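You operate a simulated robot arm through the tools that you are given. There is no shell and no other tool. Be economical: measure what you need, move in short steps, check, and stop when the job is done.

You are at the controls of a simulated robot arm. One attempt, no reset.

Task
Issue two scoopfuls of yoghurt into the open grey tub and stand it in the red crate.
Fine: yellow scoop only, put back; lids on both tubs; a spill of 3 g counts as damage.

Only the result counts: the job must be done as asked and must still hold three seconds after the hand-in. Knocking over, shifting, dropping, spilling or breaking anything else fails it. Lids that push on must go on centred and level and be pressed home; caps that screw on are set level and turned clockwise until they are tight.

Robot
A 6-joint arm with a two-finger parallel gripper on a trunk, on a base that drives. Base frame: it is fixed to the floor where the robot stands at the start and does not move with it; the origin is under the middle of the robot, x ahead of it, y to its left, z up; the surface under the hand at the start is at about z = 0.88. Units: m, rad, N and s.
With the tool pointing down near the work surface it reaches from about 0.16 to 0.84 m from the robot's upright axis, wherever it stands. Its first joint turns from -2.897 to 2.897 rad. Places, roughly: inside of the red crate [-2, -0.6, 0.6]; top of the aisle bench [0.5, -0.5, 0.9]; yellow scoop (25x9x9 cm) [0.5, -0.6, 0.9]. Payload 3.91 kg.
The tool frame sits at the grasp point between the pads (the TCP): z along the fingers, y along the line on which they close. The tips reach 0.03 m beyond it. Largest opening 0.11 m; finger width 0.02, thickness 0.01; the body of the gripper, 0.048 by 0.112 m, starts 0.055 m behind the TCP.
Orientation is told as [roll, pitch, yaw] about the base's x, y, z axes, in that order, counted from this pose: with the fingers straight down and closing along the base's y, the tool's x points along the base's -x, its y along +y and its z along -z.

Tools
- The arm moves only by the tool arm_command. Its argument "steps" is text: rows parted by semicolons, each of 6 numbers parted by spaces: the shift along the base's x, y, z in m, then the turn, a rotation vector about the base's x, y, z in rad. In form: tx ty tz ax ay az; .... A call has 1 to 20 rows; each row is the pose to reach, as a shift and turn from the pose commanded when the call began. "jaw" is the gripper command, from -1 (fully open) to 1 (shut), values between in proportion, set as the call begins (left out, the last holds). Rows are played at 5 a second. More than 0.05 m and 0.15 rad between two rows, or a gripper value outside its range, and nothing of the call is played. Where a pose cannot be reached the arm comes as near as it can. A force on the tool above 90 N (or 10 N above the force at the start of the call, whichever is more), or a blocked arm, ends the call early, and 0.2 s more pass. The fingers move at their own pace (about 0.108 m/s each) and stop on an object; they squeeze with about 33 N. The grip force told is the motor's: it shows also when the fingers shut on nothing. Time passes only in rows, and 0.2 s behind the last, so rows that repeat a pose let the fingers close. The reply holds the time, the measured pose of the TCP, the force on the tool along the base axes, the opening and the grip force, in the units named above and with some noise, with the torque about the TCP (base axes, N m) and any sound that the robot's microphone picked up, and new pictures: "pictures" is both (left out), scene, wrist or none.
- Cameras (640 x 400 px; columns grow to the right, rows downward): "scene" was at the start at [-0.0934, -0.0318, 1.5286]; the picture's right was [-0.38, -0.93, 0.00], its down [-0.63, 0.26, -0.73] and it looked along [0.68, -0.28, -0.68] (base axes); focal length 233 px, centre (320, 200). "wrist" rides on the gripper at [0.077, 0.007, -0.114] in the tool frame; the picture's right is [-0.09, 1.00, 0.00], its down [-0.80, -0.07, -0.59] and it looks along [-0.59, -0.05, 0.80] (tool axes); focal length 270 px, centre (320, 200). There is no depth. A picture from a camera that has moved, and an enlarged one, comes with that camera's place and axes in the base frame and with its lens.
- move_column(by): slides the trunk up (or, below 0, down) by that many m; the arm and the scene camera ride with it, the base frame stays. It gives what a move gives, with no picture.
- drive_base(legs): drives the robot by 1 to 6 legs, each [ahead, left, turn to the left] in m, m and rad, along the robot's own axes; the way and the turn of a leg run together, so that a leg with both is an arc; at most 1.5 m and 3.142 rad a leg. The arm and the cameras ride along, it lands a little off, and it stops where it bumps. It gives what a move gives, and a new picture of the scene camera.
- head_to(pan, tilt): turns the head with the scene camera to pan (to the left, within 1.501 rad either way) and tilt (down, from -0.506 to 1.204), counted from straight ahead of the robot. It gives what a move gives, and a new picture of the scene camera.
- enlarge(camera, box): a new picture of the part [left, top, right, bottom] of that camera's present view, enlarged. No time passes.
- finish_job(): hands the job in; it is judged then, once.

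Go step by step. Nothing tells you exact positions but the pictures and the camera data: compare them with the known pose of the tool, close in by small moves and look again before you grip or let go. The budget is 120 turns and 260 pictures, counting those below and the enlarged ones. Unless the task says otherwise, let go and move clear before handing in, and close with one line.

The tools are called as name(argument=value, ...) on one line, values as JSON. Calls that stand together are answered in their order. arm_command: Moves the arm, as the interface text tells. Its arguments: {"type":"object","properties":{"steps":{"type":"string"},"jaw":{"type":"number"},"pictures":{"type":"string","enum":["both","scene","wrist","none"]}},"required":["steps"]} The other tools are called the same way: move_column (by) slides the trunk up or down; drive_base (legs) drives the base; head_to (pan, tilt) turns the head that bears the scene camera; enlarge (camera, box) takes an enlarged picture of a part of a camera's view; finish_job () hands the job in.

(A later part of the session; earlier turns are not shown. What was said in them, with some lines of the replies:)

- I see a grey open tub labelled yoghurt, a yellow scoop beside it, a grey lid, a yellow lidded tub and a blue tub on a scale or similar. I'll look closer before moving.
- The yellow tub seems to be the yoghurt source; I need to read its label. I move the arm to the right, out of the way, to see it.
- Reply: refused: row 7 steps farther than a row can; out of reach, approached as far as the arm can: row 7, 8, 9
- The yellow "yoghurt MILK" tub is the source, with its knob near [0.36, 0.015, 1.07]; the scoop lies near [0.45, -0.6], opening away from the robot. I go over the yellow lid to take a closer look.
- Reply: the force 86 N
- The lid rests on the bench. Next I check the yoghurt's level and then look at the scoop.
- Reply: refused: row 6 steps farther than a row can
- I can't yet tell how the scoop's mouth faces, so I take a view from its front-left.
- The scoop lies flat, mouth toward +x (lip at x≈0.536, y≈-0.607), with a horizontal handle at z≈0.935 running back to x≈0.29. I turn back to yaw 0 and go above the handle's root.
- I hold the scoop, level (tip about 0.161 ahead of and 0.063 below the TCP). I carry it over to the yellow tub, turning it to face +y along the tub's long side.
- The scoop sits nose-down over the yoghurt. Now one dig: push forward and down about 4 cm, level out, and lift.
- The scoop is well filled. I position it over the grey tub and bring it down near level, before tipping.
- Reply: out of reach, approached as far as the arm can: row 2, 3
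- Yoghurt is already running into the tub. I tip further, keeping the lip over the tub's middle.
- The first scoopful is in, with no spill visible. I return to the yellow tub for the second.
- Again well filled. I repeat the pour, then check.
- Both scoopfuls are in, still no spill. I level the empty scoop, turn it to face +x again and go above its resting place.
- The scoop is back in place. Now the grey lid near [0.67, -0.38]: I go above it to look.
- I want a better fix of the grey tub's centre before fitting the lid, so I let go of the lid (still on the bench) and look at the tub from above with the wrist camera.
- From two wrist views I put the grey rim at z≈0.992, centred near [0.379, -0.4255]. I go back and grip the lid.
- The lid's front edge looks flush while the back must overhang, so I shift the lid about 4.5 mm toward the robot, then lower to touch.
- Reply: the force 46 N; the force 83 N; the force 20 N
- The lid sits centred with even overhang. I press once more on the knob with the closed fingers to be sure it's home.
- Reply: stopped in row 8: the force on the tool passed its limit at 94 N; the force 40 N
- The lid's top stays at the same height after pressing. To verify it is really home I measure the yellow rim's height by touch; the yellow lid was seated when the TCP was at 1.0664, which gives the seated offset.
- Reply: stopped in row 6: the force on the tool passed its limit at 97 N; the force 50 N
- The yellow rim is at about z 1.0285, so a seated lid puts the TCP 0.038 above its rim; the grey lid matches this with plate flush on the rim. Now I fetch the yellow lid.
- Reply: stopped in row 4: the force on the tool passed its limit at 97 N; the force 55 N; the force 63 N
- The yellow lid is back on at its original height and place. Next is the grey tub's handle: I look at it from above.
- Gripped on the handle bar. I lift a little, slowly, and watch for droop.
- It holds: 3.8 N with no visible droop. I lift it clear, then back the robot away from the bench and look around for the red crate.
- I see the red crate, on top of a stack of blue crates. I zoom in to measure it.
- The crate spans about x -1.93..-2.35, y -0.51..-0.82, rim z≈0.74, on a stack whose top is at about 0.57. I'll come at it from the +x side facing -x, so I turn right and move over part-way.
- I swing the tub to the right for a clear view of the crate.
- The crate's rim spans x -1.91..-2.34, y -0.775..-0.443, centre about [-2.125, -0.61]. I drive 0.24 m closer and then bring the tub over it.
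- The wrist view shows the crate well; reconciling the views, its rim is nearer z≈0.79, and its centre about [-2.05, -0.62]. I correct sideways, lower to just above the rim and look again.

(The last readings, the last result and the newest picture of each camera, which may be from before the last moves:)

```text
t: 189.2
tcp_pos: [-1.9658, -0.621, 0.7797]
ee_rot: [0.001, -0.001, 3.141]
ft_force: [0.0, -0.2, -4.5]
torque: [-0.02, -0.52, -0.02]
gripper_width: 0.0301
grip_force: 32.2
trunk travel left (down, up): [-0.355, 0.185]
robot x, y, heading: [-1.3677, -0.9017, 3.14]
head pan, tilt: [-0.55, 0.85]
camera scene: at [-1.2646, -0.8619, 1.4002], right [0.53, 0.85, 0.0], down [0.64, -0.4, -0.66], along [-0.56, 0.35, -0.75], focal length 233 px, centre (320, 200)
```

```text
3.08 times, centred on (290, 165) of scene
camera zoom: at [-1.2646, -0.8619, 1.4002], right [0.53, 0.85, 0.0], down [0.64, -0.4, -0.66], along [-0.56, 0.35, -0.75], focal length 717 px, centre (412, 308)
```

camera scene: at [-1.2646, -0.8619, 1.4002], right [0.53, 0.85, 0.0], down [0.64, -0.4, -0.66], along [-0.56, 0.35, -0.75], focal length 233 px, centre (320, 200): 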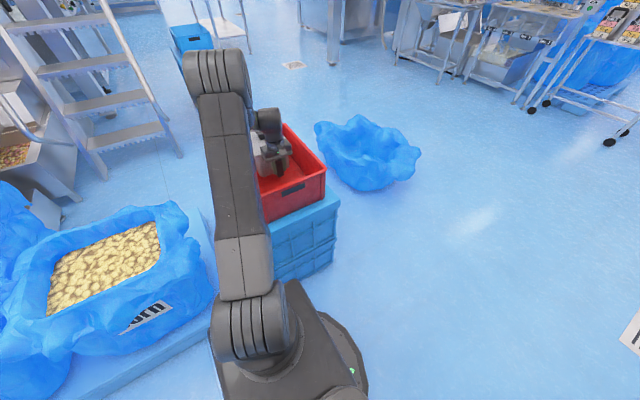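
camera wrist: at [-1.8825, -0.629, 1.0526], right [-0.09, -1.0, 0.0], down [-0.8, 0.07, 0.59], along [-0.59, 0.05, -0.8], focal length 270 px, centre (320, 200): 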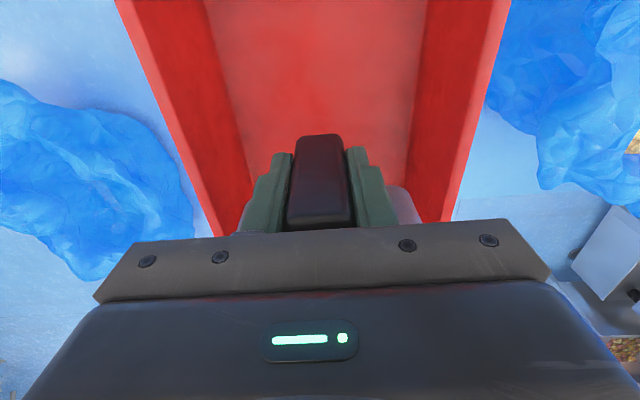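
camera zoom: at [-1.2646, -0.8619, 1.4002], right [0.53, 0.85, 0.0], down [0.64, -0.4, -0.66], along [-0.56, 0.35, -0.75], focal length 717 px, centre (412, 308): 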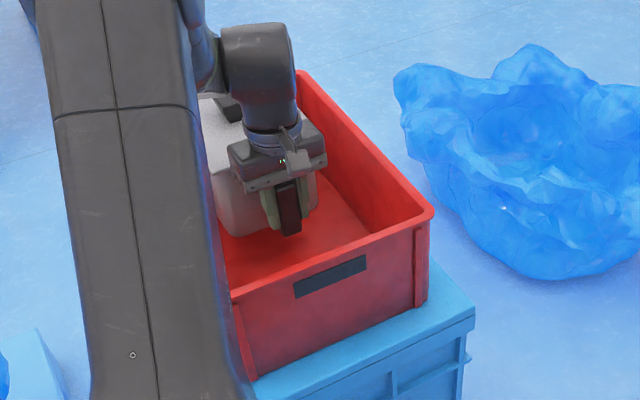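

The tub is entering the crate with clearance all round. I lower further in steps.

move_column(by=-0.06)

enlarge(camera="scene", box=[230, 90, 350, 230])

arm_command(steps="0 0 -0.005 0 0 0; 0 0 -0.01 0 0 0; 0 0 -0.015 0 0 0; 0 0 -0.02 0 0 0; 0 0 -0.02 0 0 0", pictures="wrist")

```text
t: 190.2
tcp_pos: [-1.9675, -0.6219, 0.7193]
ee_rot: [-0.004, -0.001, 3.14]
ft_force: [0.9, 0.0, -3.8]
torque: [0.01, -0.52, -0.02]
gripper_width: 0.0295
grip_force: 33.1
trunk travel left (down, up): [-0.295, 0.245]
robot x, y, heading: [-1.3662, -0.9052, 3.136]
head pan, tilt: [-0.55, 0.85]
```

```text
2.86 times, centred on (290, 160) of scene
camera zoom: at [-1.2645, -0.862, 1.3402], right [0.53, 0.85, 0.0], down [0.64, -0.39, -0.66], along [-0.56, 0.35, -0.75], focal length 666 px, centre (406, 314)
```

zoom: 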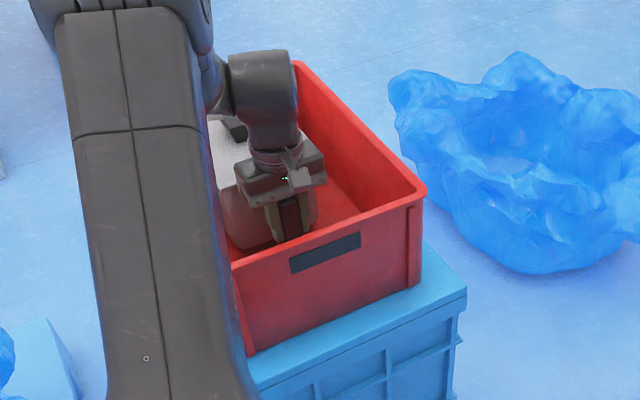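

```text
t: 191.4
tcp_pos: [-1.9684, -0.6208, 0.7012]
ee_rot: [-0.002, -0.001, 3.139]
ft_force: [0.3, -0.4, 0.7]
torque: [-0.35, 0.7, 0.09]
gripper_width: 0.0297
grip_force: 33.1
trunk travel left (down, up): [-0.295, 0.245]
robot x, y, heading: [-1.3666, -0.8998, 3.141]
head pan, tilt: [-0.55, 0.85]
camera wrist: at [-1.891, -0.6289, 0.8136], right [-0.09, -1.0, 0.0], down [-0.8, 0.07, 0.6], along [-0.59, 0.05, -0.8], focal length 270 px, centre (320, 200)
```

wrist: 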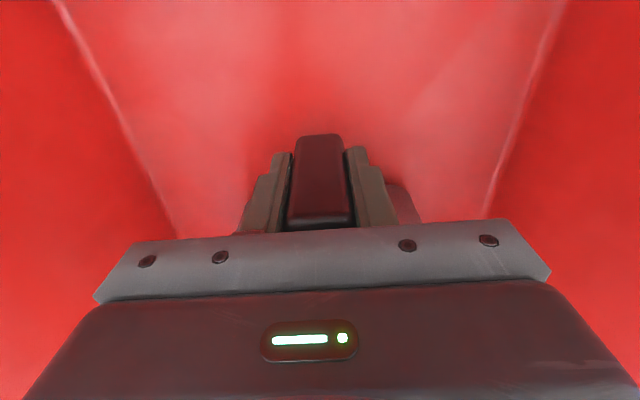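

enlarge(camera="scene", box=[240, 80, 330, 190])

arm_command(steps="0 0 -0.002 0 0 0; 0 0 -0.003 0 0 0; 0 0 -0.003 0 0 0", pictures="none")

```text
3.64 times, centred on (285, 135) of scene
camera zoom: at [-1.264, -0.8621, 1.3402], right [0.53, 0.85, 0.0], down [0.64, -0.39, -0.66], along [-0.56, 0.35, -0.75], focal length 847 px, centre (447, 436)
```

zoom: 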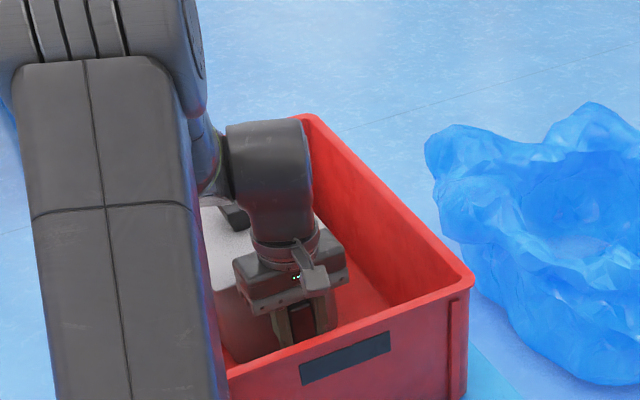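

```text
t: 192.2
tcp_pos: [-1.9656, -0.6215, 0.6988]
ee_rot: [-0.003, -0.004, 3.139]
ft_force: [-3.5, 0.5, 13.3]
torque: [-0.71, 0.55, -0.07]
gripper_width: 0.0299
grip_force: 32.8
trunk travel left (down, up): [-0.295, 0.245]
robot x, y, heading: [-1.3652, -0.9022, 3.136]
head pan, tilt: [-0.55, 0.85]
```

The crate floor computes to z≈0.624, matching the tub's bottom, so it is standing. I unload and open the fingers.

arm_command(steps="0 0 0.002 0 0 0; 0 0 0.003 0 0 0; 0 0 0.003 0 0 0", pictures="none")

arm_command(steps="0 0 0 0 0 0; 0 0 0 0 0 0; 0 0 0 0 0 0; 0 0 0 0 0 0", jaw=-1, pictures="wrist")

```text
t: 193.0
tcp_pos: [-1.9657, -0.6229, 0.6982]
ee_rot: [0.0, 0.004, 3.139]
ft_force: [0.4, 0.4, -2.5]
torque: [0.06, -0.28, -0.07]
gripper_width: 0.0299
grip_force: 33.4
trunk travel left (down, up): [-0.295, 0.245]
robot x, y, heading: [-1.3695, -0.899, 3.136]
head pan, tilt: [-0.55, 0.85]
```

```text
t: 194.0
tcp_pos: [-1.966, -0.621, 0.6997]
ee_rot: [-0.002, -0.001, 3.14]
ft_force: [1.2, 0.0, -0.4]
torque: [0.01, -0.01, 0.01]
gripper_width: 0.1099
grip_force: 0.0
trunk travel left (down, up): [-0.295, 0.245]
robot x, y, heading: [-1.3663, -0.9033, 3.14]
head pan, tilt: [-0.55, 0.85]
camera wrist: at [-1.8902, -0.6299, 0.8132], right [-0.09, -1.0, 0.0], down [-0.8, 0.07, 0.59], along [-0.59, 0.05, -0.8], focal length 270 px, centre (320, 200)
```

wrist: 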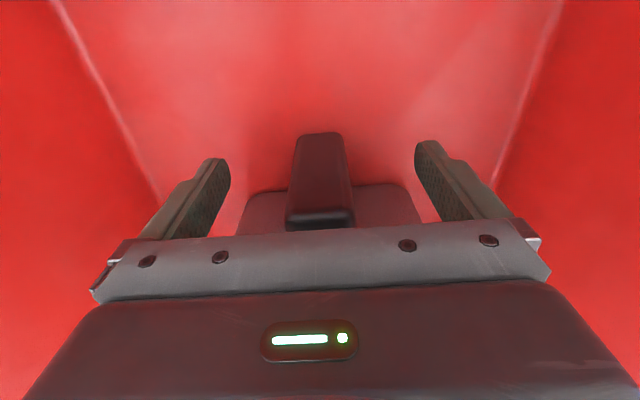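

arm_command(steps="0 0 0.02 0 0 0; 0 0 0.05 0 0 0; 0 0 0.09 0 0 0; 0 0 0.13 0 0 0; 0 0 0.17 0 0 0; 0 0 0.21 0 0 0; 0 0 0.25 0 0 0; 0.03 0 0.27 0 0 0; 0.06 0 0.28 0 0 0; 0.06 0 0.28 0 0 0", pictures="both")

enlarge(camera="scene", box=[230, 80, 350, 200])

```text
t: 196.2
tcp_pos: [-1.906, -0.6215, 0.9806]
ee_rot: [-0.001, 0.001, 3.14]
ft_force: [0.4, -0.5, 0.7]
torque: [0.0, -0.01, 0.0]
gripper_width: 0.1102
grip_force: 0.1
trunk travel left (down, up): [-0.295, 0.245]
robot x, y, heading: [-1.3663, -0.8999, 3.134]
head pan, tilt: [-0.55, 0.85]
camera scene: at [-1.2639, -0.8621, 1.3401], right [0.53, 0.85, 0.0], down [0.64, -0.39, -0.66], along [-0.56, 0.35, -0.75], focal length 233 px, centre (320, 200)
camera wrist: at [-1.8299, -0.6285, 1.0927], right [-0.09, -1.0, 0.0], down [-0.8, 0.07, 0.59], along [-0.59, 0.05, -0.8], focal length 270 px, centre (320, 200)
```

scene: 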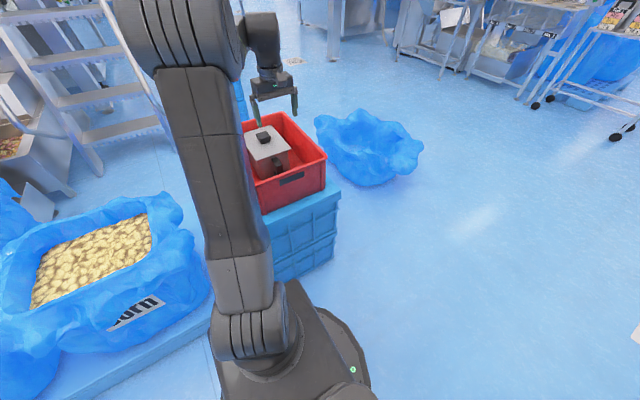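
wrist: 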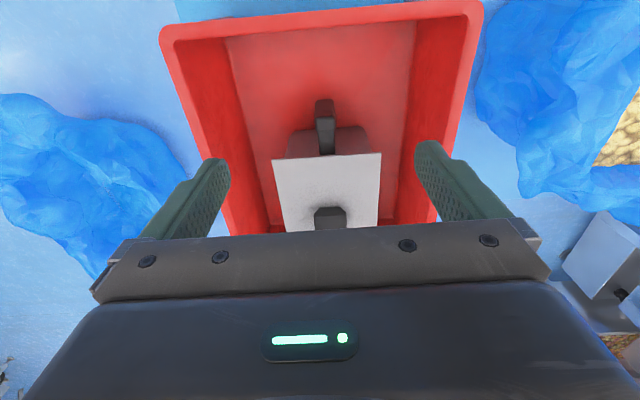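

```text
3.33 times, centred on (290, 140) of scene
camera zoom: at [-1.2639, -0.8621, 1.3401], right [0.53, 0.85, 0.0], down [0.64, -0.39, -0.66], along [-0.56, 0.35, -0.75], focal length 777 px, centre (420, 400)
```

zoom: 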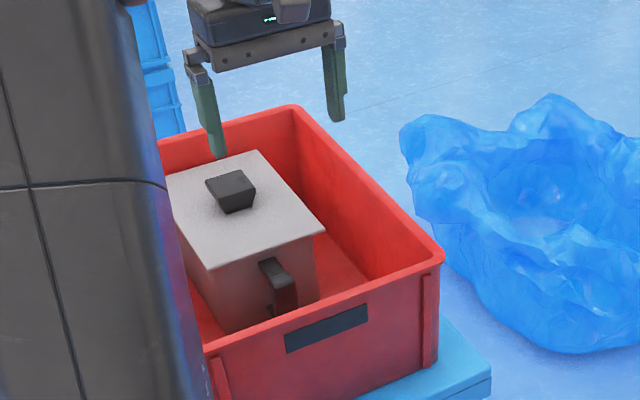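

enlarge(camera="scene", box=[255, 115, 315, 185])

enlarge(camera="wrist", box=[240, 80, 420, 235])

```text
5.71 times, centred on (285, 150) of scene
camera zoom: at [-1.2639, -0.8621, 1.3401], right [0.53, 0.85, 0.0], down [0.64, -0.39, -0.66], along [-0.56, 0.35, -0.75], focal length 1331 px, centre (520, 486)
```

zoom: 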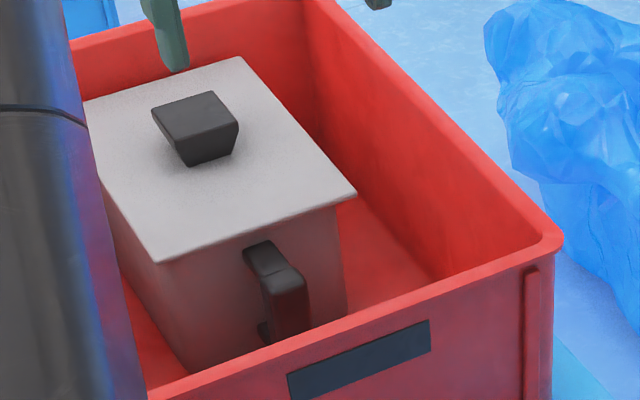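

```text
2.58 times, centred on (330, 158) of wrist
camera zoom: at [-1.8299, -0.6285, 1.0927], right [-0.09, -1.0, 0.0], down [-0.8, 0.07, 0.59], along [-0.59, 0.05, -0.8], focal length 698 px, centre (294, 310)
```

zoom: 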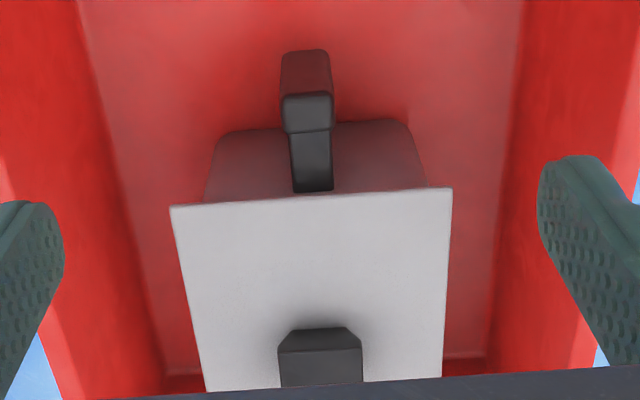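

The grey tub stands in the red crate with its lid level and flush. The yellow lid and the scoop are back in place, and the hand is clear, so I hand in.

finish_job()

```text
The job is handed in.
```

The job is handed in: two scoopfuls of yoghurt are in the grey tub, which stands lidded in the red crate. The yellow tub is lidded again, the yellow scoop is back in its place, and I saw no spill.
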